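You operate a simulated robot arm through the tools that you are given. There is no shell and no other tool. Be economical: measure what you need, move in short steps, check, and stop when the job is done.

You run a simulated robot arm. Do the job below in one go: nothing can be reset, and whatever is moved stays where it is left.

TASK
Pour milk into the blue cup of coffee and stir it in.
Fine: about 50 ml. Stir with the black teaspoon. Jug and spoon go back where they were.
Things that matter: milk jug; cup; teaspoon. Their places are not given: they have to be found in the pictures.

It is judged by the outcome, as a careful person would: the job done as asked, and still so three seconds after it is handed in. It fails if anything else is knocked over, pushed out of place, dropped, spilled or broken.

THE ROBOT
A 7-joint arm with a two-finger parallel gripper, fixed in place. Base frame: the origin is at the foot of the arm, x ahead of it, y to its left, z up. Readings come in m, degrees, newtons and seconds.
Its first joint turns from -166.0 to 166.0 degrees. Payload 4.4 kg.
The tool frame sits at the grasp point between the pads (the TCP): z along the fingers, y along the line on which they close. The tips reach 0.023 m beyond it. Largest opening 0.094 m; finger width 0.038, thickness 0.01; the body of the gripper, 0.054 by 0.096 m, starts 0.039 m behind the TCP.
Orientation is told as [roll, pitch, yaw] about the base's x, y, z axes, in that order, counted from this pose: with the fingers straight down and closing along the base's y, the tool's x points along the base's -x, its y along +y and its z along -z.

THE INTERFACE
- The arm moves only by the tool send_rows. Its argument "commands" is one flat list of numbers, 7 for each row, row after row: the shift along the tool's x, y, z in m, then the turn, a rotation vector about the tool's x, y, z in degrees, then the opening, from 0 (shut) to 1 (fully open). In form: [dx, dy, dz, rx, ry, rz, gripper, dx, dy, dz, rx, ry, rz, gripper, ...]. A call has 1 to 8 rows; each row shifts and turns the commanded pose from where the row before left it, along the tool's axes as they then stand. Rows are played at 5 a second. More than 0.05 m and 8.6 degrees between two rows, or a gripper value outside its range, and nothing of the call is played. A pose out of reach is approached as far as the arm can. The call stops where the force on the tool passes 40 N (or 10 N more than at its start, if that is more) or the arm is blocked; 0.2 s more then pass. The fingers move at their own pace (about 0.072 m/s each) and stop on an object; they squeeze with about 21 N. The grip force told is the motor's: it shows also when the fingers shut on nothing. Time passes only in rows, and 0.2 s behind the last, so rows that do not move let the fingers close. The reply holds the time, the measured pose of the TCP, the force on the tool along the base axes, the opening and the grip force, in the units named above and with some noise.
- Cameras (640 x 400 px; columns grow to the right, rows downward): "scene" is fixed at [0.4008, 0.6506, 1.7018]; the picture's right is [-0.81, -0.59, 0.00], its down [-0.43, 0.59, -0.68] and it looks along [0.40, -0.55, -0.73] (base axes); focal length 321 px, centre (320, 200). "wrist" rides on the gripper at [0.086, 0.016, -0.074] in the tool frame; the picture's right is [-0.18, 0.98, 0.00], its down [-0.58, -0.11, -0.81] and it looks along [-0.79, -0.15, 0.59] (tool axes); focal length 243 px, centre (320, 200).
- capture(camera): a new picture of that camera. It takes no simulated time.
- measure_at(camera, pixels): for up to 12 pixels [column, row] of the newest picture of that camera ("zoom" is the newest enlarged one), the place [x, y, z] in the base frame of the surface seen there, good to about 0.002 m. It takes no simulated time.
- enlarge(camera, box): a new picture of the part [left, top, right, bottom] of that camera's present view, enlarged. It takes no simulated time.
- sign_off(): hands the job in; it is judged then, once.

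Keep the steps short. Do not move on a guess: measure, check each grasp and each placing, and mend mistakes. In all there are 80 turns and 54 pictures (those below and enlarged ones count). Leave the gripper open and the arm clear of the work at the hand-in unless told otherwise, and finish with a single line.

The tools are called after ">>>" as name(argument=value, ...) on one line, values as JSON. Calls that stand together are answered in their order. send_rows: Moves the arm, as the interface text tells. Its arguments: {"type":"object","properties":{"commands":{"type":"array","items":{"type":"number"}}},"required":["commands"]} The other tools are called the same way: capture (camera) takes a picture; measure_at (camera, pixels) gives the place of the surface under pixels of a picture; enlarge (camera, box) takes an enlarged picture of a part of a camera's view; sign_off () hands the job in.

At the start:

```text
t: 0.0
tool_pos: [0.5069, 0.375, 1.3356]
ee_rot: [0.0, 0.0, 0.1]
wrist_force: [-0.5, -0.1, 0.6]
width: 0.0942
grasp_force: 0.0
```

scene: 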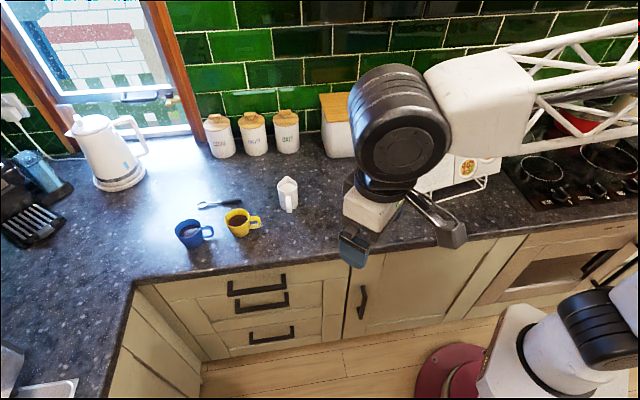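
wrist: 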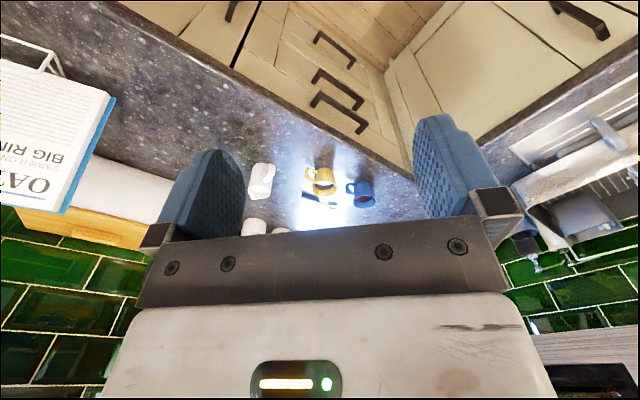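

I see the blue cup near (190,232), yellow cup near (238,222), jug near (288,193) and spoons near (220,203). I'll enlarge that area.

>>> enlarge(camera="scene", box=[160, 165, 320, 265])

```text
4.00 times, centred on (240, 215) of scene
```

zoom: 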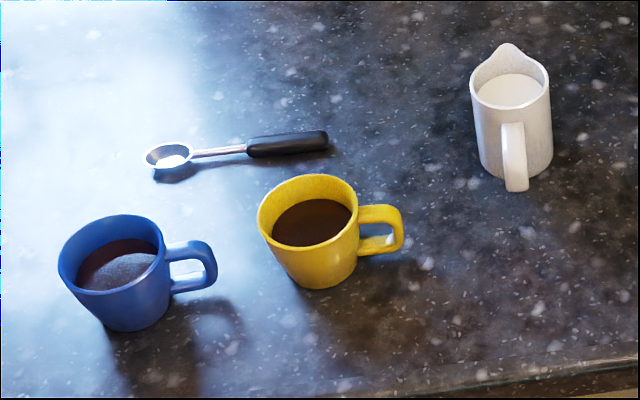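

One spoon with a black handle, its bowl to the left. The jug's spout points away from the camera and its handle points toward it. Next I'll measure points on each item.

>>> measure_at(camera="zoom", pixels=[[168, 160], [220, 151], [252, 147], [290, 142], [325, 137], [290, 170], [60, 265], [163, 258], [110, 216], [115, 265], [115, 295], [213, 265]])

>>> measure_at(camera="zoom", pixels=[[508, 46], [472, 90], [548, 88], [510, 90], [513, 125], [514, 150], [516, 188], [495, 170], [258, 215], [357, 212], [400, 225], [312, 177]])

```text
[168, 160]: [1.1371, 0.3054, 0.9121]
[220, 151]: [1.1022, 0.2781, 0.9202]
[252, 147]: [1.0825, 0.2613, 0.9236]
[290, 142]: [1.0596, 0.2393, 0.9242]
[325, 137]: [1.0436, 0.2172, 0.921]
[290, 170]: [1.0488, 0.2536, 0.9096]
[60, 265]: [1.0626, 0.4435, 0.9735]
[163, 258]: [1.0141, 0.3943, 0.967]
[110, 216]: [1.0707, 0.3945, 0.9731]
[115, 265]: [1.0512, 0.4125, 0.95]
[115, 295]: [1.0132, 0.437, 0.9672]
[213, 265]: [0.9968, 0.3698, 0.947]
```

```text
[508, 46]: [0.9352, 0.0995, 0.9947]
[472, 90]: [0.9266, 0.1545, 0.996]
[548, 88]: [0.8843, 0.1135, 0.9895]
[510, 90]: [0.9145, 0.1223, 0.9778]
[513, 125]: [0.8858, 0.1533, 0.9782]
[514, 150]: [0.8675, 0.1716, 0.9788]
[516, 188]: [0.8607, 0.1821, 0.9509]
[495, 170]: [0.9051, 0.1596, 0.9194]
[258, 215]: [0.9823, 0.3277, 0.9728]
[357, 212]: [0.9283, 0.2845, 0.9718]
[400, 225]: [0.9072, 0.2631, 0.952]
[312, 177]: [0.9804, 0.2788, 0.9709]
```

Jug centre is about (0.906, 0.134), with its rim near z 0.99 and the spout heading about -47°. The blue cup is at about (1.04, 0.42), which is far out, so the tool will have to lean outward there. Next I'll look at the gripper's shape and get rim points on the jug and cup.

>>> enlarge(camera="scene", box=[310, 60, 550, 280])

>>> enlarge(camera="scene", box=[168, 205, 232, 245])

```text
1.82 times, centred on (430, 170) of scene
```

zoom: 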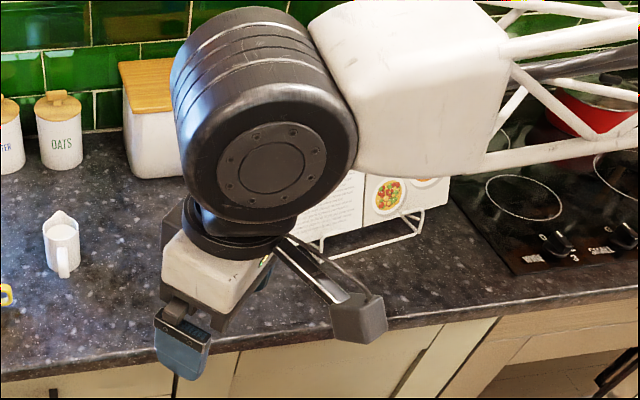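

```text
10.00 times, centred on (200, 225) of scene
```

zoom: 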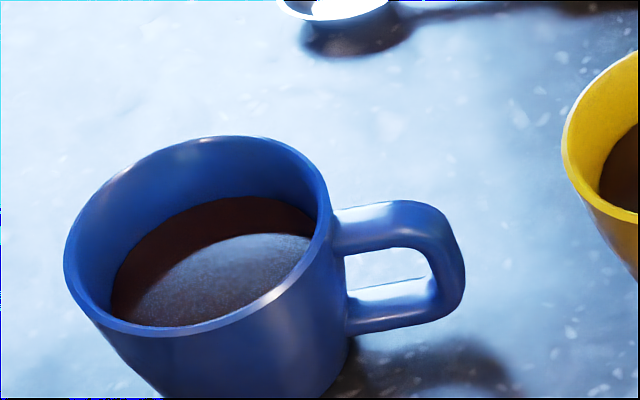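

The camera is a real part on a strut on the tool's +x side, so it has to stay on the upper side when pouring. Now I'll measure the cup's rim, coffee surface and handle.

>>> measure_at(camera="zoom", pixels=[[68, 265], [322, 195], [235, 138], [150, 333], [295, 270], [105, 195], [215, 270], [250, 205], [130, 300], [440, 220], [340, 215], [180, 325]])

```text
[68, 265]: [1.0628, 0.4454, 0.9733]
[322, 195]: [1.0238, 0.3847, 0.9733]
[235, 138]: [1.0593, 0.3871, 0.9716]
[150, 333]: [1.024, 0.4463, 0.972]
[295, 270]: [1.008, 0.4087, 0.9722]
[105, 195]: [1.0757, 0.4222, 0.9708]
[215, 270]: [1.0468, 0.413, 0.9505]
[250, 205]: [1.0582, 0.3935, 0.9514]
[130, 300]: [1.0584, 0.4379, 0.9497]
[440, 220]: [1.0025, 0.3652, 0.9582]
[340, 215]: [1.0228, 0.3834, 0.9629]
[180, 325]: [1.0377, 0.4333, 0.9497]
```

Cup centre is about (1.042, 0.416), its rim is at 0.973 and the coffee at 0.950. Before touching anything I'll check that the arm can reach the pouring pose. First I'll turn the wrist about the tool axis (yaw negative) up here in free air.

>>> send_rows(commands=[0, 0, 0, 0, 0, 8.5, 1, 0, 0, 0, 0, 0, 8.5, 1, 0, 0, 0, 0, 0, 8.5, 1, 0, 0, 0, 0, 0, 8.5, 1, 0, 0, 0, 0, 0, 8.5, 1, 0, 0, 0, 0, 0, 8.5, 1, 0, 0, 0, 0, 0, 8.5, 1, 0, 0, 0, 0, 0, 8.5, 1])

>>> send_rows(commands=[0, 0, 0, 0, 0, 8.5, 1, 0, 0, 0, 0, 0, 8.5, 1, 0, 0, 0, 0, 0, 8.5, 1, 0, 0, 0, 0, 0, 8.5, 1, 0, 0, 0, 0, 0, 8.5, 1, 0, 0, 0, 0, 0, 8.5, 1, 0, 0, 0, 0, 0, 8.5, 1, 0, 0, 0, 0, 0, 8.5, 1])

```text
t: 1.8
tool_pos: [0.507, 0.3738, 1.335]
ee_rot: [0.0, 0.0, -68.2]
wrist_force: [-0.1, -0.2, 0.2]
width: 0.0941
grasp_force: 0.0
```

```text
t: 3.6
tool_pos: [0.5079, 0.3738, 1.3342]
ee_rot: [-0.2, -0.3, -134.7]
wrist_force: [0.7, 0.4, -5.2]
width: 0.0938
grasp_force: 0.0
out of reach, approached as far as the arm can: row 8
```

The wrist stops near yaw -135 here, close to 171° from the arm's azimuth, which still allows a near-radial pour. I'll back off a little and lean the tool outward to test that.

>>> send_rows(commands=[0, 0, 0, 0, 0, -8.5, 1, 0, 0, 0, 0, 8.5, 0, 1, 0, 0, 0, 0, 8.5, 0, 1, 0, 0, 0, 0, 8.5, 0, 1, 0, 0, 0, 0, 8.5, 0, 1, 0, 0, 0, 0, 8.5, 0, 1, 0, 0, 0, 0, 8.5, 0, 1])

```text
t: 5.2
tool_pos: [0.5086, 0.3733, 1.3366]
ee_rot: [0.1, 51.0, -127.4]
wrist_force: [-0.4, -0.2, -0.3]
width: 0.0941
grasp_force: 0.1
```

Lean of 51° is fine. Now I'll carry this pose out to a point above the cup (target 1.08, 0.435, 1.12), still well above everything.

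>>> send_rows(commands=[0.0062, 0.032, 0.0342, 0, 0, 0, 1, 0.0062, 0.032, 0.0342, 0, 0, 0, 1, 0.0062, 0.032, 0.0342, 0, 0, 0, 1, 0.0062, 0.032, 0.0342, 0, 0, 0, 1, 0.0062, 0.032, 0.0342, 0, 0, 0, 1, 0.0062, 0.032, 0.0342, 0, 0, 0, 1, 0.0062, 0.032, 0.0342, 0, 0, 0, 1])

>>> send_rows(commands=[0.0062, 0.032, 0.0342, 0, 0, 0, 1, 0.0062, 0.032, 0.0342, 0, 0, 0, 1, 0.0062, 0.032, 0.0342, 0, 0, 0, 1, 0.0062, 0.032, 0.0342, 0, 0, 0, 1, 0.0062, 0.032, 0.0342, 0, 0, 0, 1, 0.0062, 0.032, 0.0342, 0, 0, 0, 1])

```text
t: 6.8
tool_pos: [0.8162, 0.4049, 1.2229]
ee_rot: [0.1, 51.1, -127.4]
wrist_force: [0.4, 0.3, 0.2]
width: 0.0939
grasp_force: 0.0
```

```text
t: 8.2
tool_pos: [1.0797, 0.4364, 1.1225]
ee_rot: [0.1, 51.1, -127.3]
wrist_force: [-0.3, 0.3, 0.8]
width: 0.0943
grasp_force: 0.0
```

Reached. Now I'll check lower down (z about 1.055) and with less lean, since pouring begins at about 25–30° of tilt.

>>> send_rows(commands=[-0.027, 0, 0.022, 0, 0, 0, 1, -0.027, 0, 0.022, 0, 0, 0, 1, 0, 0, 0, 0, -8.5, 0, 1, 0, 0, 0, 0, -8.5, 0, 1, 0, 0, 0, 0, -8.5, 0, 1, 0, 0, 0, 0, 0, 0, 1])

>>> capture(camera="scene")

```text
t: 9.6
tool_pos: [1.079, 0.4348, 1.0519]
ee_rot: [0.1, 25.4, -127.4]
wrist_force: [0.5, -0.1, 0.5]
width: 0.0937
grasp_force: 0.1
```

```text
48 pictures are left
```

scene: 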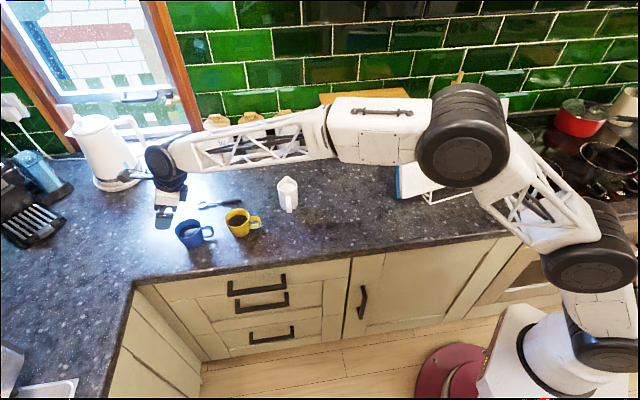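

Even 25° lean reaches. Let me check how close the kettle and canisters are to the camera strut and forearm.

>>> measure_at(camera="scene", pixels=[[130, 175], [140, 150], [142, 125], [100, 120], [120, 185], [150, 178], [215, 125], [250, 122], [230, 165], [310, 155], [165, 210], [360, 95]])

>>> enlarge(camera="scene", box=[80, 100, 240, 260])

```text
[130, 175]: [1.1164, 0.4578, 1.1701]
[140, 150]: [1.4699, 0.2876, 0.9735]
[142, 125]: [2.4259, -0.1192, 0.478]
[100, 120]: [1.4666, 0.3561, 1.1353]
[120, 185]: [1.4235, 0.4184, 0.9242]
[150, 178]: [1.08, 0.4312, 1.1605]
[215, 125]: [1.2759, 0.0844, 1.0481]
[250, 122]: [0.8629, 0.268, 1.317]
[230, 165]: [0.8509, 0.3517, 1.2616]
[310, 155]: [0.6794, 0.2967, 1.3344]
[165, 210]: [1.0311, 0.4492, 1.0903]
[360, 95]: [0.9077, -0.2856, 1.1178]
```

```text
2.50 times, centred on (160, 180) of scene
```

zoom: 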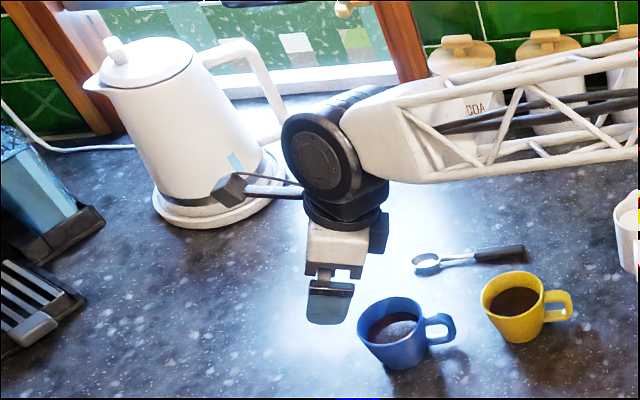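

Everything is well clear. Now the jug: I'll zoom in to fix its centre and axis direction precisely.

>>> enlarge(camera="scene", box=[264, 168, 312, 218])

```text
8.00 times, centred on (288, 193) of scene
```

zoom: 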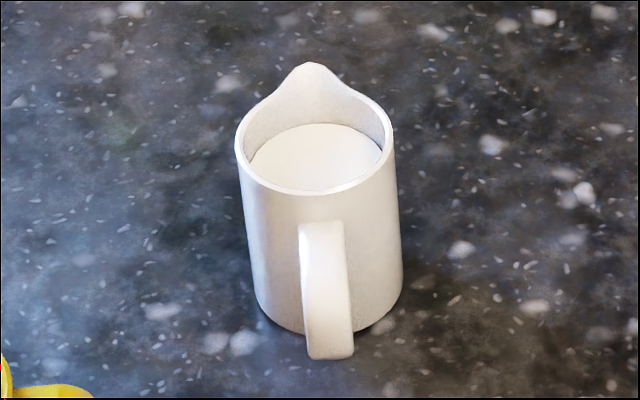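

>>> measure_at(camera="zoom", pixels=[[238, 145], [393, 145], [318, 192], [268, 185], [368, 177], [315, 65], [320, 160], [322, 228], [330, 350], [252, 250], [395, 250], [268, 95]])

```text
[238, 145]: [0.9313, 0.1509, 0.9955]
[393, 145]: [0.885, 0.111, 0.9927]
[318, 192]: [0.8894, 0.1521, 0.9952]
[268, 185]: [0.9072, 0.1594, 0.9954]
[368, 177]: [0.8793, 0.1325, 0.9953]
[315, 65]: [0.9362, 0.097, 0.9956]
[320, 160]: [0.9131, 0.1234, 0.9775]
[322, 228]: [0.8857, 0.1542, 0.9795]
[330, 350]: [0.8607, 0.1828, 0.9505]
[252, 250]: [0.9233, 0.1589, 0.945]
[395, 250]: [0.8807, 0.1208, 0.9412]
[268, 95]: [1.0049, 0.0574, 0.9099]
```

Jug centre (0.9085, 0.1305), rim radius 0.029, axis heading about -48.5°, rim z 0.9955, milk at 0.9775. I'll rise and travel back towards the jug.

>>> send_rows(commands=[0.0214, 0, -0.045, 0, 0, 0, 1, 0.0214, 0, -0.045, 0, 0, 0, 1, -0.0443, 0.0071, -0.021, 0, 0, 0, 1, -0.0443, 0.0071, -0.021, 0, 0, 0, 1, -0.0443, 0.0071, -0.021, 0, 0, 0, 1, -0.0443, 0.0071, -0.021, 0, 0, 0, 1, -0.0443, 0.0071, -0.021, 0, 0, 0, 1, -0.0443, 0.0071, -0.021, 0, 0, 0, 1])

>>> send_rows(commands=[0, 0, 0, 0, -8.47, 0, 1, 0, 0, 0, 0, -8.47, 0, 1, 0, 0, 0, 0, -8.47, 0, 1, 0, 0, 0, 0, 0, -8.5, 1, 0, 0, 0, 0, 0, -8.5, 1, 0, 0, 0, 0, 0, -8.5, 1, 0, 0, 0, 0, 0, -8.5, 1, 0, 0, 0, 0, 0, -8.5, 1])

>>> send_rows(commands=[0, 0, 0, 0, 0, -8.5, 1, 0, 0, 0, 0, 0, -8.5, 1, 0, 0, 0, 0, 0, -8.5, 1, 0, 0, 0, 0, 0, -8.5, 1, 0, 0, 0, 0, 0, 0, 1])

```text
t: 11.4
tool_pos: [0.9359, 0.1743, 1.1516]
ee_rot: [0.0, 25.5, -127.4]
wrist_force: [0.6, -1.0, -0.1]
width: 0.0939
grasp_force: 0.0
```

```text
t: 13.2
tool_pos: [0.9342, 0.1752, 1.1501]
ee_rot: [0.2, 0.1, -84.9]
wrist_force: [0.2, -0.7, -0.2]
width: 0.094
grasp_force: 0.0
```

```text
t: 14.4
tool_pos: [0.9337, 0.1762, 1.1514]
ee_rot: [0.0, -0.1, -50.9]
wrist_force: [-0.1, -0.5, -0.7]
width: 0.0942
grasp_force: 0.2
```

I'll centre over the jug, turn the last 2.4° and come down to z about 1.06 to check alignment.

>>> send_rows(commands=[-0.0098, -0.0242, 0, 0, 0, -1.2, 1, -0.0098, -0.0242, 0, 0, 0, -1.2, 1, 0, 0, 0.045, 0, 0, 0, 1, 0, 0, 0.045, 0, 0, 0, 1, 0, 0, 0, 0, 0, 0, 1])

>>> capture(camera="wrist")

>>> enlarge(camera="scene", box=[240, 130, 352, 230])

```text
t: 15.6
tool_pos: [0.9077, 0.1309, 1.0626]
ee_rot: [0.1, 0.0, -48.5]
wrist_force: [0.0, 0.8, 0.6]
width: 0.0939
grasp_force: 0.0
```

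```text
45 pictures are left
```

wrist: 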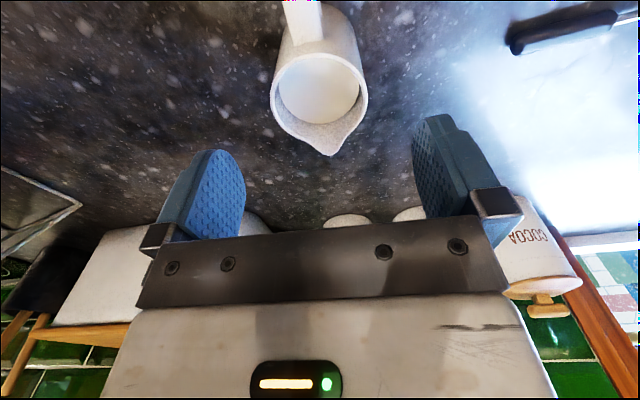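

```text
4.00 times, centred on (296, 180) of scene
```

zoom: 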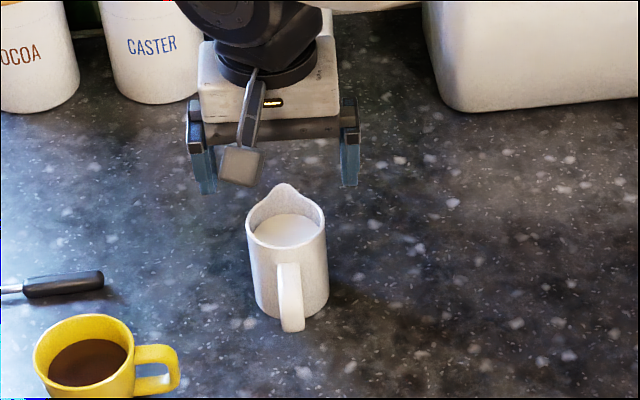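

Alignment looks good. I'll confirm the jug rim from the wrist picture.

>>> measure_at(camera="wrist", pixels=[[273, 95], [365, 92], [331, 153], [318, 58], [318, 105], [308, 20]])

```text
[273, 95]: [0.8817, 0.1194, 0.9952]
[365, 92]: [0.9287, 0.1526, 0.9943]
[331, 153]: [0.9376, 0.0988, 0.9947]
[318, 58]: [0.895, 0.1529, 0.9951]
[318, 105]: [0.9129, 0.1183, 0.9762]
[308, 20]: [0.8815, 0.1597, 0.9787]
```

Centred within about 1.5 mm. I'll nudge that out, descend to z 0.971 in short steps with the fingers open, then look.

>>> send_rows(commands=[0, 0.0015, 0.03, 0, 0, 0, 1, 0, 0, 0.03, 0, 0, 0, 1, 0, 0, 0.0305, 0, 0, 0, 1, 0, 0, 0, 0, 0, 0, 1])

>>> enlarge(camera="scene", box=[240, 130, 352, 230])

```text
t: 16.6
tool_pos: [0.9117, 0.1319, 0.9685]
ee_rot: [0.0, 0.1, -48.6]
wrist_force: [0.2, -0.2, 0.3]
width: 0.094
grasp_force: 0.2
```

```text
4.00 times, centred on (296, 180) of scene
```

zoom: 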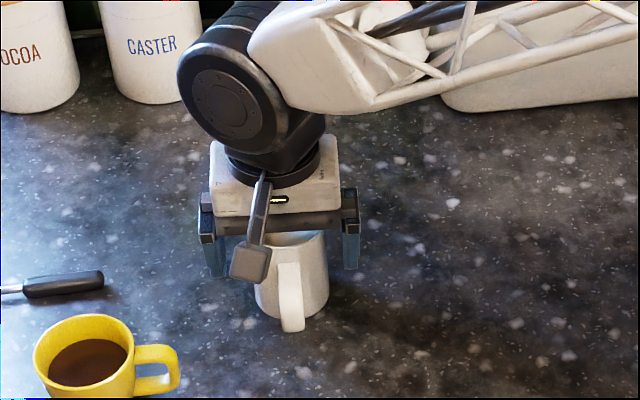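

The fingers straddle the jug evenly. Closing now.

>>> send_rows(commands=[0, 0, 0, 0, 0, 0, 0.7, 0, 0, 0, 0, 0, 0, 0.5, 0, 0, 0, 0, 0, 0, 0.3, 0, 0, 0, 0, 0, 0, 0, 0, 0, 0, 0, 0, 0, 0, 0, 0, 0, 0, 0, 0, 0])

```text
t: 18.0
tool_pos: [0.9125, 0.1321, 0.9688]
ee_rot: [0.0, -0.1, -48.6]
wrist_force: [1.3, 0.1, 0.8]
width: 0.0595
grasp_force: 21.4
```

Gripped at 0.0595 m with 21 N. Lifting gently.

>>> send_rows(commands=[0, 0, -0.005, 0, 0, 0, 0, 0, 0, -0.015, 0, 0, 0, 0, 0, 0, -0.02, 0, 0, 0, 0, 0, 0, -0.02, 0, 0, 0, 0, 0, 0, -0.02, 0, 0, 0, 0, 0, 0, -0.015, 0, 0, 0, 0, 0, 0, -0.005, 0, 0, 0, 0])

>>> enlarge(camera="scene", box=[240, 110, 352, 220])

```text
t: 19.6
tool_pos: [0.9108, 0.1312, 1.0702]
ee_rot: [0.1, 0.0, -48.7]
wrist_force: [-0.9, 0.8, -2.8]
width: 0.0592
grasp_force: 20.6
```

```text
3.64 times, centred on (296, 165) of scene
```

zoom: 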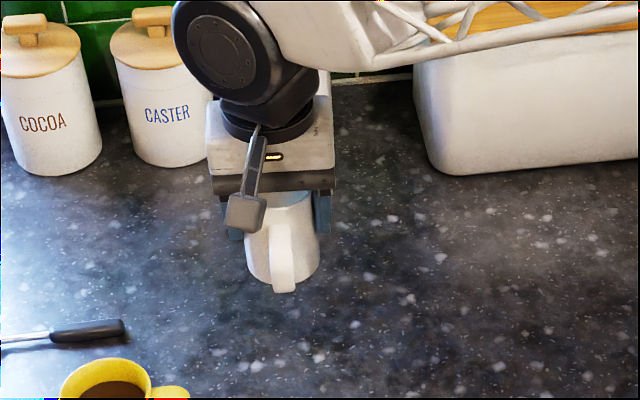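

The jug is held level and lifted clear. Next, about 92° of turn so the spout faces back toward the robot.

>>> send_rows(commands=[0, 0, -0.003, 0, 0, 4, 0, 0, 0, -0.005, 0, 0, 8, 0, 0, 0, -0.005, 0, 0, 8, 0, 0, 0, -0.005, 0, 0, 8, 0, 0, 0, 0, 0, 0, 8, 0, 0, 0, 0, 0, 0, 8, 0, 0, 0, 0, 0, 0, 8, 0, 0, 0, 0, 0, 0, 6, 0])

>>> send_rows(commands=[0, 0, 0, 0, 0, 6, 0, 0, 0, 0, 0, 0, 8, 0, 0, 0, 0, 0, 0, 8, 0, 0, 0, 0, 0, 0, 7, 0, 0, 0, 0, 0, 0, 4, 0, 0, 0, 0, 0, 0, 1, 0])

```text
t: 21.4
tool_pos: [0.9111, 0.1298, 1.0881]
ee_rot: [0.1, 0.1, -106.7]
wrist_force: [-0.9, -0.4, -3.0]
width: 0.0593
grasp_force: 21.3
```

```text
t: 22.8
tool_pos: [0.9117, 0.1292, 1.0874]
ee_rot: [0.0, 0.2, -140.6]
wrist_force: [0.2, -0.2, -3.6]
width: 0.0594
grasp_force: 21.1
```

Now I'll carry it level towards the cup, rising slightly.

>>> send_rows(commands=[0.01, -0.004, -0.004, 0, 0, 0, 0, 0.02, -0.008, -0.004, 0, 0, 0, 0, 0.03, -0.0122, -0.004, 0, 0, 0, 0, 0.03, -0.0122, -0.004, 0, 0, 0, 0, 0.03, -0.0122, -0.004, 0, 0, 0, 0, 0.03, -0.0122, -0.004, 0, 0, 0, 0, 0.03, -0.0122, -0.004, 0, 0, 0, 0, 0.03, -0.0122, -0.004, 0, 0, 0, 0])

>>> send_rows(commands=[0.03, -0.0122, 0, 0, 0, 0, 0, 0.03, -0.0122, 0, 0, 0, 0, 0, 0.025, -0.01, 0, 0, 2, 0, 0, 0.02, -0.008, 0, 0, 2, 0, 0, 0.014, -0.006, 0, 0, 2, 0, 0, 0.008, -0.003, 0, 0, 2, 0, 0, 0.004, -0.002, 0, 0, 2, 0, 0])

>>> enlarge(camera="scene", box=[110, 130, 270, 250])

```text
t: 24.6
tool_pos: [1.0181, 0.33, 1.1214]
ee_rot: [-0.1, 0.1, -140.6]
wrist_force: [0.2, -0.4, -3.3]
width: 0.0593
grasp_force: 21.0
```

```text
t: 26.2
tool_pos: [1.0859, 0.4536, 1.1233]
ee_rot: [-0.1, 10.2, -140.6]
wrist_force: [0.2, -0.6, -2.7]
width: 0.0595
grasp_force: 21.0
```

```text
3.33 times, centred on (190, 190) of scene
```

zoom: 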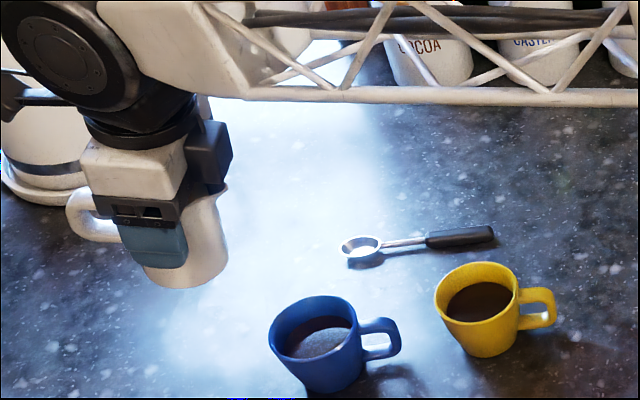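

No drips; the jug is level beside the cup. I'll lower to about z 1.03 and tilt gently to 19°, short of flowing, then look.

>>> send_rows(commands=[-0.0018, 0, 0.01, 0, 0, 0, 0, -0.0034, 0, 0.0187, 0, 0, 0, 0, -0.0034, 0, 0.0187, 0, 0, 0, 0, -0.0034, 0, 0.0187, 0, 0, 0, 0, -0.0025, 0, 0.014, 0, 3, 0, 0, -0.0018, 0, 0.01, 0, 3, 0, 0, 0.002, 0, 0, 0, 3, 0, 0])

>>> enlarge(camera="scene", box=[130, 170, 250, 260])

```text
t: 27.8
tool_pos: [1.0882, 0.4575, 1.0319]
ee_rot: [0.0, 19.0, -140.5]
wrist_force: [-0.9, 0.8, -3.9]
width: 0.0591
grasp_force: 21.2
```

```text
4.44 times, centred on (190, 215) of scene
```

zoom: 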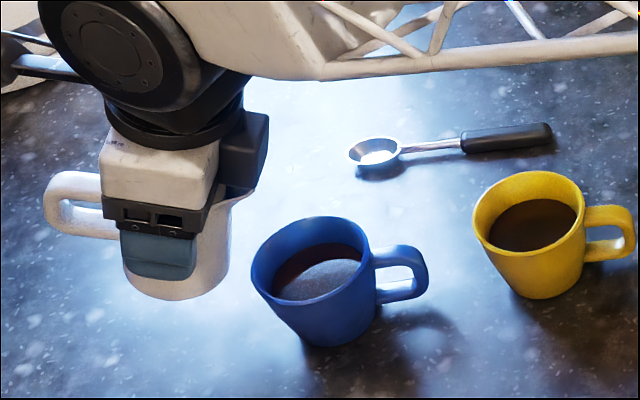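

I'll measure the visible spout lip near (250,193), the black block, and the coffee level as a reference.

>>> measure_at(camera="zoom", pixels=[[251, 194], [245, 205], [240, 190], [258, 185], [230, 270], [310, 280], [330, 258], [345, 270], [180, 297]])

```text
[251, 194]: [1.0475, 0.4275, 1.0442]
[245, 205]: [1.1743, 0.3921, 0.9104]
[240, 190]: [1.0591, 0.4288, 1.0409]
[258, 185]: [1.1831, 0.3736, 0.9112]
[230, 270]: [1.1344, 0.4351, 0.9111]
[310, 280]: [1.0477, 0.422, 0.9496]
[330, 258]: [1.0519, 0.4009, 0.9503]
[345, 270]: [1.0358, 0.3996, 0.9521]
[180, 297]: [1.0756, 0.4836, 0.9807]
```

The lip is 0.0115 outward of the cup centre at z 1.044. I'll lower 3 cm, shift 5 mm sideways and tilt about the lip to 25°.

>>> send_rows(commands=[-0.005, 0.0025, 0.0143, 0, 0, 0, 0, -0.005, 0.0025, 0.0143, 0, 0, 0, 0, 0.00128, 0, -0.00223, 0, 3, 0, 0, 0.00128, 0, -0.00223, 0, 3, 0, 0, 0, 0, 0, 0, 0, 0, 0, 0, 0, 0, 0, 0, 0, 0])

>>> enlarge(camera="scene", box=[160, 190, 240, 250])

```text
t: 29.2
tool_pos: [1.0912, 0.4522, 1.0084]
ee_rot: [0.1, 25.1, -140.6]
wrist_force: [0.0, -0.7, -4.9]
width: 0.0592
grasp_force: 21.0
```

```text
6.67 times, centred on (200, 220) of scene
```

zoom: 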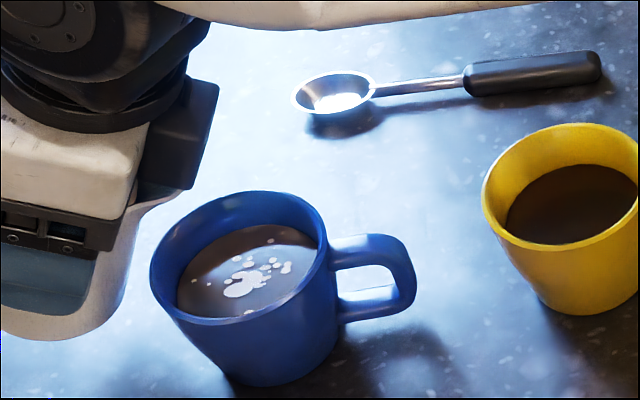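

Milk has begun to land in the middle of the cup. I'll wait a moment without tilting and measure the level.

>>> send_rows(commands=[0, 0, 0, 0, 0, 0, 0, 0, 0, 0, 0, 0, 0, 0, 0, 0, 0, 0, 0, 0, 0])

>>> enlarge(camera="scene", box=[160, 190, 240, 250])

>>> measure_at(camera="zoom", pixels=[[205, 275], [245, 285], [290, 270], [225, 255], [270, 250], [300, 255], [240, 270]])

```text
t: 30.0
tool_pos: [1.0915, 0.4526, 1.0069]
ee_rot: [0.0, 25.1, -140.6]
wrist_force: [-0.2, -0.1, -3.1]
width: 0.0596
grasp_force: 21.3
```

```text
6.67 times, centred on (200, 220) of scene
```

zoom: 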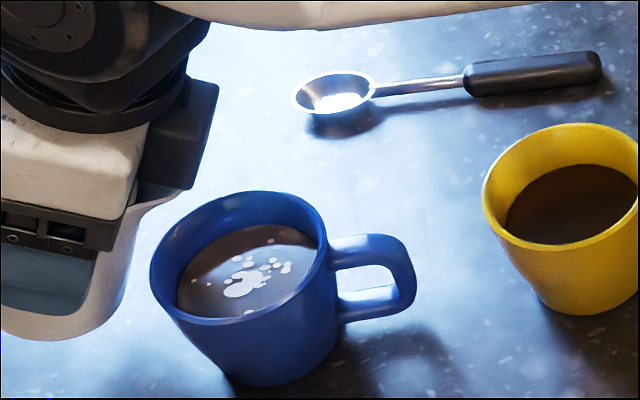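

```text
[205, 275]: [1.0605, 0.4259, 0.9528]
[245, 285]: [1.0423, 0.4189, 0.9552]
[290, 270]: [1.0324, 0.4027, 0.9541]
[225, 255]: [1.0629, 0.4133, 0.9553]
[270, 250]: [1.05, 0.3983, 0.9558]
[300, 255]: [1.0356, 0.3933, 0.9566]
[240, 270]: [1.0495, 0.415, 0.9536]
```

Level is 0.9548, so about 14 ml so far, and the flow has stopped. I'll tilt 6° more about the lip and wait.

>>> send_rows(commands=[0.00128, 0, -0.00223, 0, 3, 0, 0, 0.00128, 0, -0.00223, 0, 3, 0, 0, 0, 0, 0, 0, 0, 0, 0, 0, 0, 0, 0, 0, 0, 0, 0, 0, 0, 0, 0, 0, 0, 0, 0, 0, 0, 0, 0, 0])

>>> enlarge(camera="scene", box=[160, 190, 240, 250])

>>> measure_at(camera="zoom", pixels=[[205, 275], [245, 285], [290, 270], [225, 255], [270, 250], [300, 255], [240, 270], [215, 285], [260, 265], [280, 245]])

```text
t: 31.4
tool_pos: [1.0915, 0.452, 1.0117]
ee_rot: [0.0, 31.0, -140.6]
wrist_force: [-0.2, 0.7, -3.9]
width: 0.0591
grasp_force: 20.9
```

```text
6.67 times, centred on (200, 220) of scene
```

zoom: 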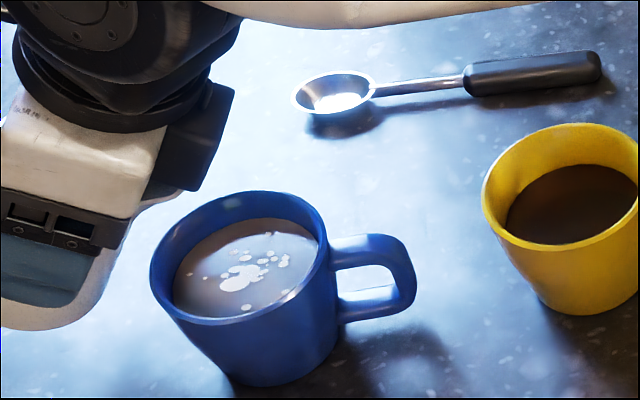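

```text
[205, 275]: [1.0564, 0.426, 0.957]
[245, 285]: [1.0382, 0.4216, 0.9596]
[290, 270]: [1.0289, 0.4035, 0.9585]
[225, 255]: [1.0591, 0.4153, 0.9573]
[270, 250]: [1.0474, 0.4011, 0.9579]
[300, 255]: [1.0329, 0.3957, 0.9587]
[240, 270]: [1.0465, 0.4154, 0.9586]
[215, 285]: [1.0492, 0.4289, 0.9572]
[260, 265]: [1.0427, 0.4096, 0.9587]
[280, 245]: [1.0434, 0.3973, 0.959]
```

Level is 0.9583, about 25 ml. Another 6°.

>>> send_rows(commands=[0.00128, 0, -0.00223, 0, 3, 0, 0, 0.00128, 0, -0.00223, 0, 3, 0, 0, 0, 0, 0, 0, 0, 0, 0, 0, 0, 0, 0, 0, 0, 0, 0, 0, 0, 0, 0, 0, 0, 0, 0, 0, 0, 0, 0, 0])

>>> enlarge(camera="scene", box=[160, 190, 240, 250])

>>> measure_at(camera="zoom", pixels=[[205, 275], [245, 285], [290, 270], [225, 255], [270, 250], [300, 255], [240, 270], [215, 285], [260, 265], [280, 245], [190, 280], [250, 235]])

```text
t: 32.8
tool_pos: [1.09, 0.4519, 1.0164]
ee_rot: [-0.1, 37.1, -140.7]
wrist_force: [-0.3, 0.2, -2.7]
width: 0.0595
grasp_force: 21.5
```

```text
6.67 times, centred on (200, 220) of scene
```

zoom: 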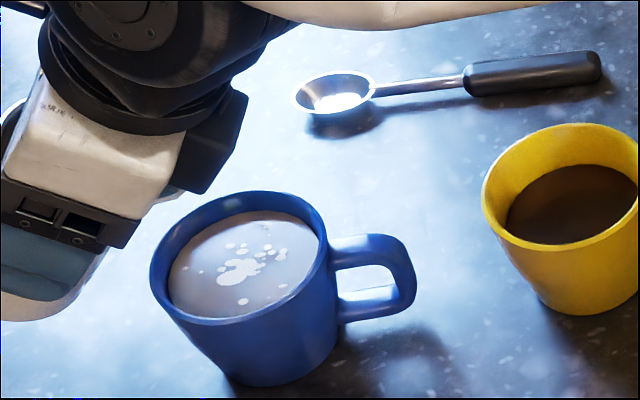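

```text
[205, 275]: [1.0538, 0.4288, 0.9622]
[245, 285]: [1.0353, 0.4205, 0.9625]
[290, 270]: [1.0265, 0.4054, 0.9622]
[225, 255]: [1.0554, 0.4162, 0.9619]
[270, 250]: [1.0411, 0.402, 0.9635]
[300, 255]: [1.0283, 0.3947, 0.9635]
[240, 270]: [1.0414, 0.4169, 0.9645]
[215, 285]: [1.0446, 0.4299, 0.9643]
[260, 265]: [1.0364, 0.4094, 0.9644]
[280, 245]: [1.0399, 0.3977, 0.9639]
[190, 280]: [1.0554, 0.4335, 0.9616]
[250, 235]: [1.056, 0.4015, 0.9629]
```

Level is 0.9631, about 40 ml. A last small tilt of 3.3°, then a wait.

>>> send_rows(commands=[0.0014, 0, -0.00245, 0, 3.3, 0, 0, 0, 0, 0, 0, 0, 0, 0, 0, 0, 0, 0, 0, 0, 0, 0, 0, 0, 0, 0, 0, 0, 0, 0, 0, 0, 0, 0, 0])

>>> enlarge(camera="scene", box=[160, 190, 240, 250])

>>> measure_at(camera="zoom", pixels=[[205, 275], [245, 285], [290, 270], [225, 255], [270, 250], [300, 255], [240, 270], [215, 285], [260, 265], [280, 245], [190, 280], [250, 235]])

>>> measure_at(camera="zoom", pixels=[[170, 290], [318, 245], [205, 317], [290, 295], [260, 215], [200, 235]])

```text
t: 34.0
tool_pos: [1.0905, 0.4511, 1.0205]
ee_rot: [0.0, 40.4, -140.6]
wrist_force: [0.5, -0.1, -2.6]
width: 0.0592
grasp_force: 20.8
```

```text
6.67 times, centred on (200, 220) of scene
```

zoom: 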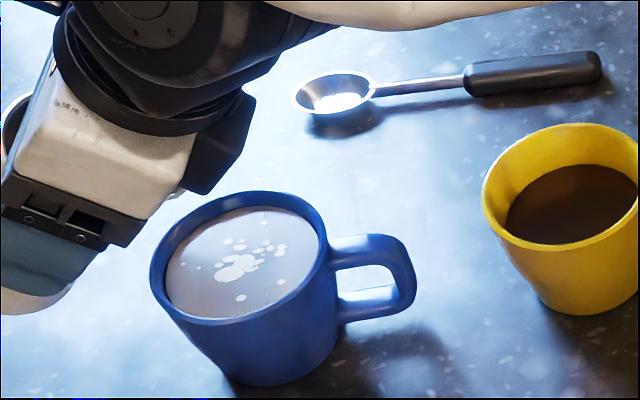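

```text
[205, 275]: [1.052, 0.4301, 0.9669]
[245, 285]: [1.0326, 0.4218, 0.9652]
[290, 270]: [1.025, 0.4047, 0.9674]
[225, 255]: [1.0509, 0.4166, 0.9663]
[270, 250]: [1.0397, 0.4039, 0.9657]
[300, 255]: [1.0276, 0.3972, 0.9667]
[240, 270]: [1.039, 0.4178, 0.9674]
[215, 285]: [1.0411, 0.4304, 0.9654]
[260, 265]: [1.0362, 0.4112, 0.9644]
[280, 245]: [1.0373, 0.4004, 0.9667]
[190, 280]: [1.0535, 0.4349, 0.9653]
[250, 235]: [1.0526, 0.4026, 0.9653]
```

```text
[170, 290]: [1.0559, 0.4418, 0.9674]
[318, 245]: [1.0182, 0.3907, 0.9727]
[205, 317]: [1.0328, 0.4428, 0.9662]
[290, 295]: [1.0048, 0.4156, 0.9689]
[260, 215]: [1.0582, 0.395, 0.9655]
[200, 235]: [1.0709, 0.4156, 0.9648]
```

Level is 0.9661, a rise of about 16 mm or roughly 48–50 ml, so I'll stop here. I'll tilt back about the lip, over the cup, while rising.

>>> send_rows(commands=[0.0025, 0, -0.002, 0, -8, 0, 0, 0.0024, 0, -0.0045, 0, -8, 0, 0, 0.0041, 0, -0.0127, 0, -8, 0, 0, 0.0029, 0, -0.0184, 0, -8, 0, 0, 0.0035, 0, -0.025, 0, 0, 0, 0, 0.003, 0, -0.02, 0, 0, 0, 0, 0, 0, 0, 0, 0, 0, 0])

>>> enlarge(camera="scene", box=[130, 130, 250, 250])

```text
t: 35.6
tool_pos: [1.0882, 0.4486, 1.1062]
ee_rot: [0.0, 8.4, -140.6]
wrist_force: [-0.4, 0.7, -2.1]
width: 0.0593
grasp_force: 21.1
```

```text
3.33 times, centred on (190, 190) of scene
```

zoom: 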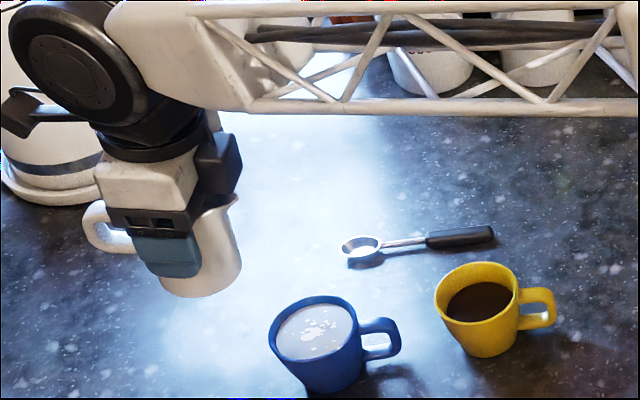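

Clean, with no spill. Carrying the jug back level the way it came.

>>> send_rows(commands=[-0.015, 0.006, 0, 0, -4.2, 0, 0, -0.03, 0.0118, 0, 0, -4.2, 0, 0, -0.04, 0.0158, 0, 0, 0, 0, 0, -0.045, 0.0178, 0, 0, 0, 0, 0, -0.045, 0.0178, 0, 0, 0, 0, 0, -0.045, 0.0178, 0, 0, 0, 0, 0, -0.04, 0.0158, 0, 0, 0, 0, 0, -0.035, 0.0138, 0, 0, 0, 0, 0])

>>> send_rows(commands=[-0.025, 0.01, 0, 0, 0, -2, 0, -0.012, 0.005, 0, 0, 0, -5, 0, -0.005, 0.0015, 0, 0, 0, -8, 0, 0, 0, 0, 0, 0, -8, 0, 0, 0, 0, 0, 0, -8, 0, 0, 0, 0, 0, 0, -8, 0, 0, 0, 0, 0, 0, -8, 0, 0, 0, 0, 0, 0, -8, 0])

>>> send_rows(commands=[0, 0, 0, 0, 0, -8, 0, 0, 0, 0, 0, 0, -8, 0, 0, 0, 0, 0, 0, -8, 0, 0, 0, 0, 0, 0, -8, 0, 0, 0, 0, 0, 0, -4, 0, 0, 0, 0, 0, 0, -1, 0, 0, 0, 0, 0, 0, 0, 0])

```text
t: 37.4
tool_pos: [0.9357, 0.1725, 1.1033]
ee_rot: [-0.1, -0.1, -140.5]
wrist_force: [-0.1, -1.3, -4.0]
width: 0.0591
grasp_force: 20.4
```

```text
t: 39.2
tool_pos: [0.914, 0.1319, 1.1013]
ee_rot: [0.1, 0.0, -85.6]
wrist_force: [-0.3, -0.2, -2.3]
width: 0.0594
grasp_force: 20.9
```

```text
t: 40.8
tool_pos: [0.9131, 0.1329, 1.1013]
ee_rot: [0.1, 0.0, -48.5]
wrist_force: [0.3, -0.2, -3.2]
width: 0.0588
grasp_force: 20.7
```

Back over its spot within 1 mm. Lowering with slow final steps.

>>> send_rows(commands=[0.0, -0.001, 0.03, 0, 0, 0, 0, 0, 0, 0.03, 0, 0, 0, 0, 0, 0, 0.03, 0, 0, 0, 0, 0, 0, 0.02, 0, 0, 0, 0, 0, 0, 0.012, 0, 0, 0, 0, 0, 0, 0.005, 0, 0, 0, 0, 0, 0, 0.002, 0, 0, 0, 0, 0, 0, 0, 0, 0, 0, 0])

```text
t: 42.6
tool_pos: [0.9133, 0.1318, 0.9716]
ee_rot: [-0.1, 0.0, -48.6]
wrist_force: [0.9, -0.8, -3.0]
width: 0.0591
grasp_force: 21.1
```

>>> send_rows(commands=[0, 0, 0.0015, 0, 0, 0, 0, 0, 0, 0.001, 0, 0, 0, 0, 0, 0, 0, 0, 0, 0, 0])

>>> enlarge(camera="scene", box=[264, 158, 328, 208])

```text
t: 43.4
tool_pos: [0.913, 0.1313, 0.9705]
ee_rot: [0.0, 0.0, -48.7]
wrist_force: [0.5, -0.8, -2.7]
width: 0.059
grasp_force: 21.0
```

```text
8.00 times, centred on (296, 183) of scene
```

zoom: 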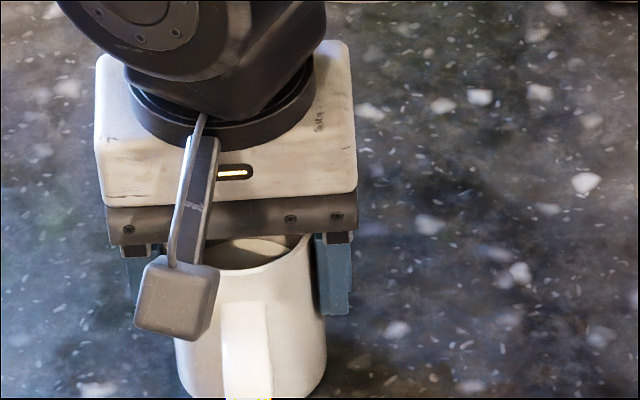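

Force is still only the jug's weight, so it has not touched down. I'll go down by millimetres and watch the force.

>>> send_rows(commands=[0, 0, 0.001, 0, 0, 0, 0, 0, 0, 0.0005, 0, 0, 0, 0, 0, 0, 0, 0, 0, 0, 0])

```text
t: 44.2
tool_pos: [0.913, 0.1314, 0.9691]
ee_rot: [0.0, 0.0, -48.5]
wrist_force: [-3.4, -1.6, 8.4]
width: 0.0594
grasp_force: 21.0
```

Touchdown (force now upward, 8 N). Opening the fingers and rising straight up.

>>> send_rows(commands=[0, 0, 0, 0, 0, 0, 0.7, 0, 0, 0, 0, 0, 0, 0.9, 0, 0, 0, 0, 0, 0, 1, 0, 0, 0, 0, 0, 0, 1, 0, 0, -0.02, 0, 0, 0, 1, 0, 0, -0.04, 0, 0, 0, 1, 0, 0, -0.045, 0, 0, 0, 1, 0, 0, -0.045, 0, 0, 0, 1])

>>> enlarge(camera="scene", box=[264, 168, 312, 218])

>>> measure_at(camera="zoom", pixels=[[238, 145], [393, 145], [318, 192], [315, 65], [320, 150], [322, 228], [330, 350]])

```text
t: 46.0
tool_pos: [0.9114, 0.1294, 1.1202]
ee_rot: [-0.1, 0.2, -48.6]
wrist_force: [0.2, 0.9, 0.1]
width: 0.094
grasp_force: 0.0
```

```text
8.00 times, centred on (288, 193) of scene
```

zoom: 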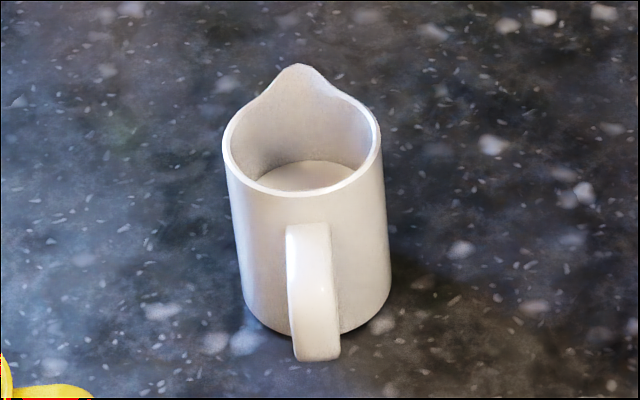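

```text
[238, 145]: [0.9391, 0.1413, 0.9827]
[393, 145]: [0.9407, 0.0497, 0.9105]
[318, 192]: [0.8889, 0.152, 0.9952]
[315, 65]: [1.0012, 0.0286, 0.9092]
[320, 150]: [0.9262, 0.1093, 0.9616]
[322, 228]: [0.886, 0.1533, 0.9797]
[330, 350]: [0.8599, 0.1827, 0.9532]
```

Jug is standing within about 4 mm of its first place. Now the spoon: zooming in on it and on the jug's milk level.

>>> measure_at(camera="zoom", pixels=[[305, 178], [300, 66], [225, 155], [378, 145]])

>>> enlarge(camera="scene", box=[190, 190, 254, 230])

>>> measure_at(camera="zoom", pixels=[[65, 152], [120, 140], [150, 125], [180, 125], [230, 118], [268, 100], [270, 128], [330, 100], [395, 85], [390, 70], [85, 120], [110, 165]])

```text
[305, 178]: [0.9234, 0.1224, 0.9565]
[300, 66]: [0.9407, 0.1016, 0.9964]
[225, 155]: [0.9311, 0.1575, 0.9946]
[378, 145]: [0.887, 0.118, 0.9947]
```

```text
10.00 times, centred on (222, 210) of scene
```

zoom: 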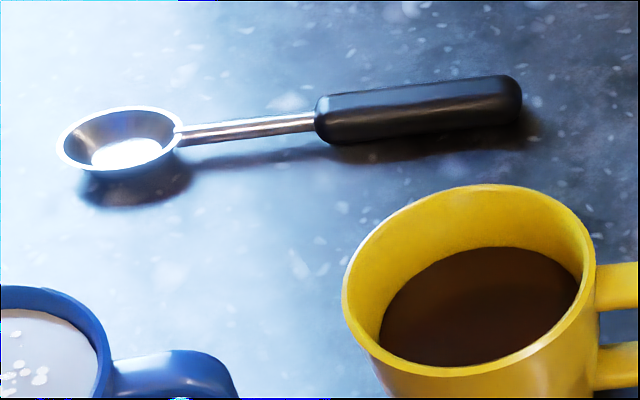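

```text
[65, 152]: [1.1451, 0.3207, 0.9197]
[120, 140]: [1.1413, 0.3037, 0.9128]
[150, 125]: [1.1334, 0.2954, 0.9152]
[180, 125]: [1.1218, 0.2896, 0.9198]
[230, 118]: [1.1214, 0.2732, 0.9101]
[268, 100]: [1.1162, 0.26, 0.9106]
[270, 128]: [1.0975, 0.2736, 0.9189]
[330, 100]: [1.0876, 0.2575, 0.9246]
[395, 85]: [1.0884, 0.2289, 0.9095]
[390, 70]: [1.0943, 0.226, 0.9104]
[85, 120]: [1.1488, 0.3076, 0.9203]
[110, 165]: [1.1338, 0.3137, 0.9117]
```

Milk in the jug dropped about 20 mm (about 45–48 ml), which agrees with the cup. Now points along the spoon handle itself.

>>> measure_at(camera="zoom", pixels=[[340, 105], [380, 100], [420, 98], [460, 93], [500, 88], [519, 95], [420, 88], [420, 115], [420, 125], [320, 120], [250, 130], [200, 135]])

```text
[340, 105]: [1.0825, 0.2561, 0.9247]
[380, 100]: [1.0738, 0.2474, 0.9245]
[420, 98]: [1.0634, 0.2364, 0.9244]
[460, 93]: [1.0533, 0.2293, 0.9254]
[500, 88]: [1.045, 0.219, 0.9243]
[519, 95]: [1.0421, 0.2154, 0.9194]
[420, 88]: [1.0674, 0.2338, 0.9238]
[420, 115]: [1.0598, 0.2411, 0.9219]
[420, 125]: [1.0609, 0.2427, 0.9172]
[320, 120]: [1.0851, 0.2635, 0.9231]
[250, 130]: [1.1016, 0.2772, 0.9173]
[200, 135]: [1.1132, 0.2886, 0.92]
```

Spoon handle axis runs from (1.042, 0.2155) to (1.087, 0.260), heading about 44.5°, centre z about 0.918. I plan to grip mid-handle with the tool leaning about 38° toward the bowl, so that it can later be tipped bowl-down with the tool near vertical. First I'll turn the wrist to that heading.

>>> send_rows(commands=[0, 0, 0, 0, 0, 8.5, 0.5, 0, 0, 0, 0, 0, 8.5, 0.5, 0, 0, 0, 0, 0, 8.5, 0.5, 0, 0, 0, 0, 0, 8.5, 0.5, 0, 0, 0, 0, 0, 8.5, 0.5, 0, 0, 0, 0, 0, 8.5, 0.5, 0, 0, 0, 0, 0, 8.5, 0.5, 0, 0, 0, 0, 0, 8.5, 0.5])

>>> send_rows(commands=[0, 0, 0, 0, 0, 8.5, 0.5, 0, 0, 0, 0, 0, 8.5, 0.5, 0, 0, 0, 0, 0, 1.9, 0.5, 0.0455, 0.0075, 0, 0, 0, 0, 0.5, 0.0455, 0.0075, 0, 0, 0, 0, 0.5, 0.0455, 0.0075, 0, 0, 0, 0, 0.5, 0.0455, 0.0075, 0, 0, 0, 0, 0.5])

>>> send_rows(commands=[0, 0, 0, 0, 8, 0, 0.5, 0, 0, 0, 0, 8, 0, 0.5, 0, 0, 0, 0, 8, 0, 0.5, 0, 0, 0, 0, 8, 0, 0.5, 0, 0, 0, 0, 6, 0, 0.5, 0, 0, 0, 0, 0, 0, 0.5])

```text
t: 47.8
tool_pos: [0.9131, 0.1319, 1.1188]
ee_rot: [0.0, 0.1, -116.6]
wrist_force: [0.9, -0.4, -0.8]
width: 0.047
grasp_force: 0.1
```

```text
t: 49.4
tool_pos: [1.0639, 0.2399, 1.1229]
ee_rot: [0.1, 0.2, -135.5]
wrist_force: [0.5, 0.6, 1.6]
width: 0.0469
grasp_force: 0.0
```

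```text
t: 50.8
tool_pos: [1.0645, 0.2363, 1.1187]
ee_rot: [0.0, 38.0, -135.5]
wrist_force: [-0.1, -0.3, -0.5]
width: 0.0472
grasp_force: 0.0
```

Now lowering to z about 0.985 above the handle and checking alignment.

>>> send_rows(commands=[-0.0274, -0.0015, 0.0351, 0, 0, 0, 0.5, -0.0274, 0, 0.0351, 0, 0, 0, 0.5, -0.0274, 0, 0.0351, 0, 0, 0, 0.5, 0, 0, 0, 0, 0, 0, 0.5])

>>> capture(camera="wrist")

>>> enlarge(camera="scene", box=[180, 160, 276, 220])

```text
t: 51.8
tool_pos: [1.0619, 0.2374, 0.9839]
ee_rot: [0.0, 38.0, -135.5]
wrist_force: [0.1, -0.4, 0.2]
width: 0.047
grasp_force: 0.0
```

```text
30 pictures are left
```

wrist: 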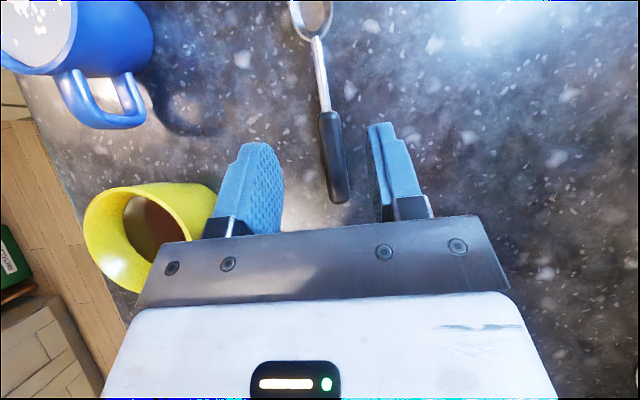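

```text
6.67 times, centred on (228, 190) of scene
```

zoom: 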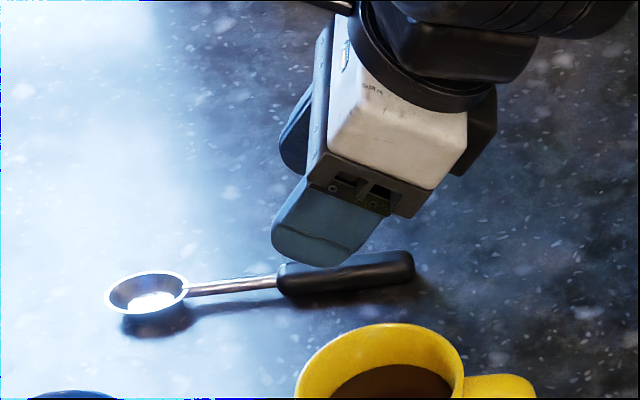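

Aligned; the finger tips are rounded. I'll verify the handle line from the wrist view.

>>> measure_at(camera="wrist", pixels=[[339, 195], [336, 170], [332, 140], [328, 118], [322, 80], [312, 20]])

```text
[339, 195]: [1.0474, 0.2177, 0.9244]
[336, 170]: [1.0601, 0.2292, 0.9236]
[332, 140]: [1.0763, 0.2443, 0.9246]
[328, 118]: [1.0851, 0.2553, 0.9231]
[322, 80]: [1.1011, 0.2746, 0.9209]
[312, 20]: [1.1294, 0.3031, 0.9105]
```

The handle is about 2–4 mm off the centre line; I'll shift 2.5 mm and descend carefully.

>>> send_rows(commands=[-0.0123, 0.0025, 0.0158, 0, 0, 0, 0.5, -0.0111, 0, 0.0142, 0, 0, 0, 0.5, -0.0025, 0, 0.0032, 0, 0, 0, 0.5, 0, 0, 0, 0, 0, 0, 0.5])

>>> enlarge(camera="scene", box=[190, 170, 270, 220])

```text
t: 52.8
tool_pos: [1.0639, 0.2359, 0.9427]
ee_rot: [0.0, 38.0, -135.5]
wrist_force: [0.6, -0.2, -0.6]
width: 0.0471
grasp_force: 0.0
```

```text
8.00 times, centred on (230, 195) of scene
```

zoom: 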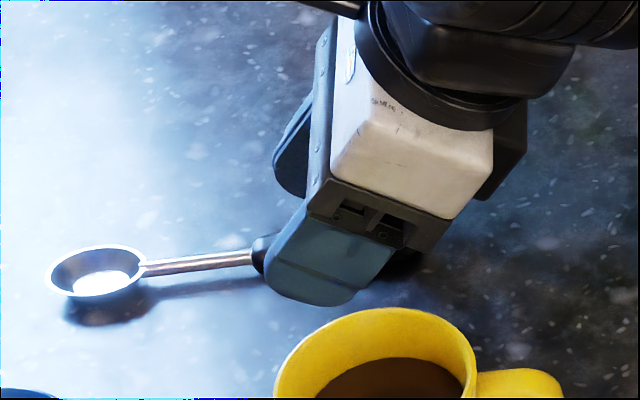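

No contact yet; two further 2.5 mm steps.

>>> send_rows(commands=[-0.0015, 0, 0.002, 0, 0, 0, 0.5, -0.0015, 0, 0.002, 0, 0, 0, 0.5, -0.001, 0, 0.0012, 0, 0, 0, 0.5, 0, 0, 0, 0, 0, 0, 0.5])

```text
t: 53.8
tool_pos: [1.0661, 0.2367, 0.94]
ee_rot: [0.1, 38.3, -135.3]
wrist_force: [0.0, 0.3, 2.3]
width: 0.047
grasp_force: 0.0
stopped in row 4: the force on the tool passed its limit (the readings are from after the stop); the commanded pose is now the measured one
```

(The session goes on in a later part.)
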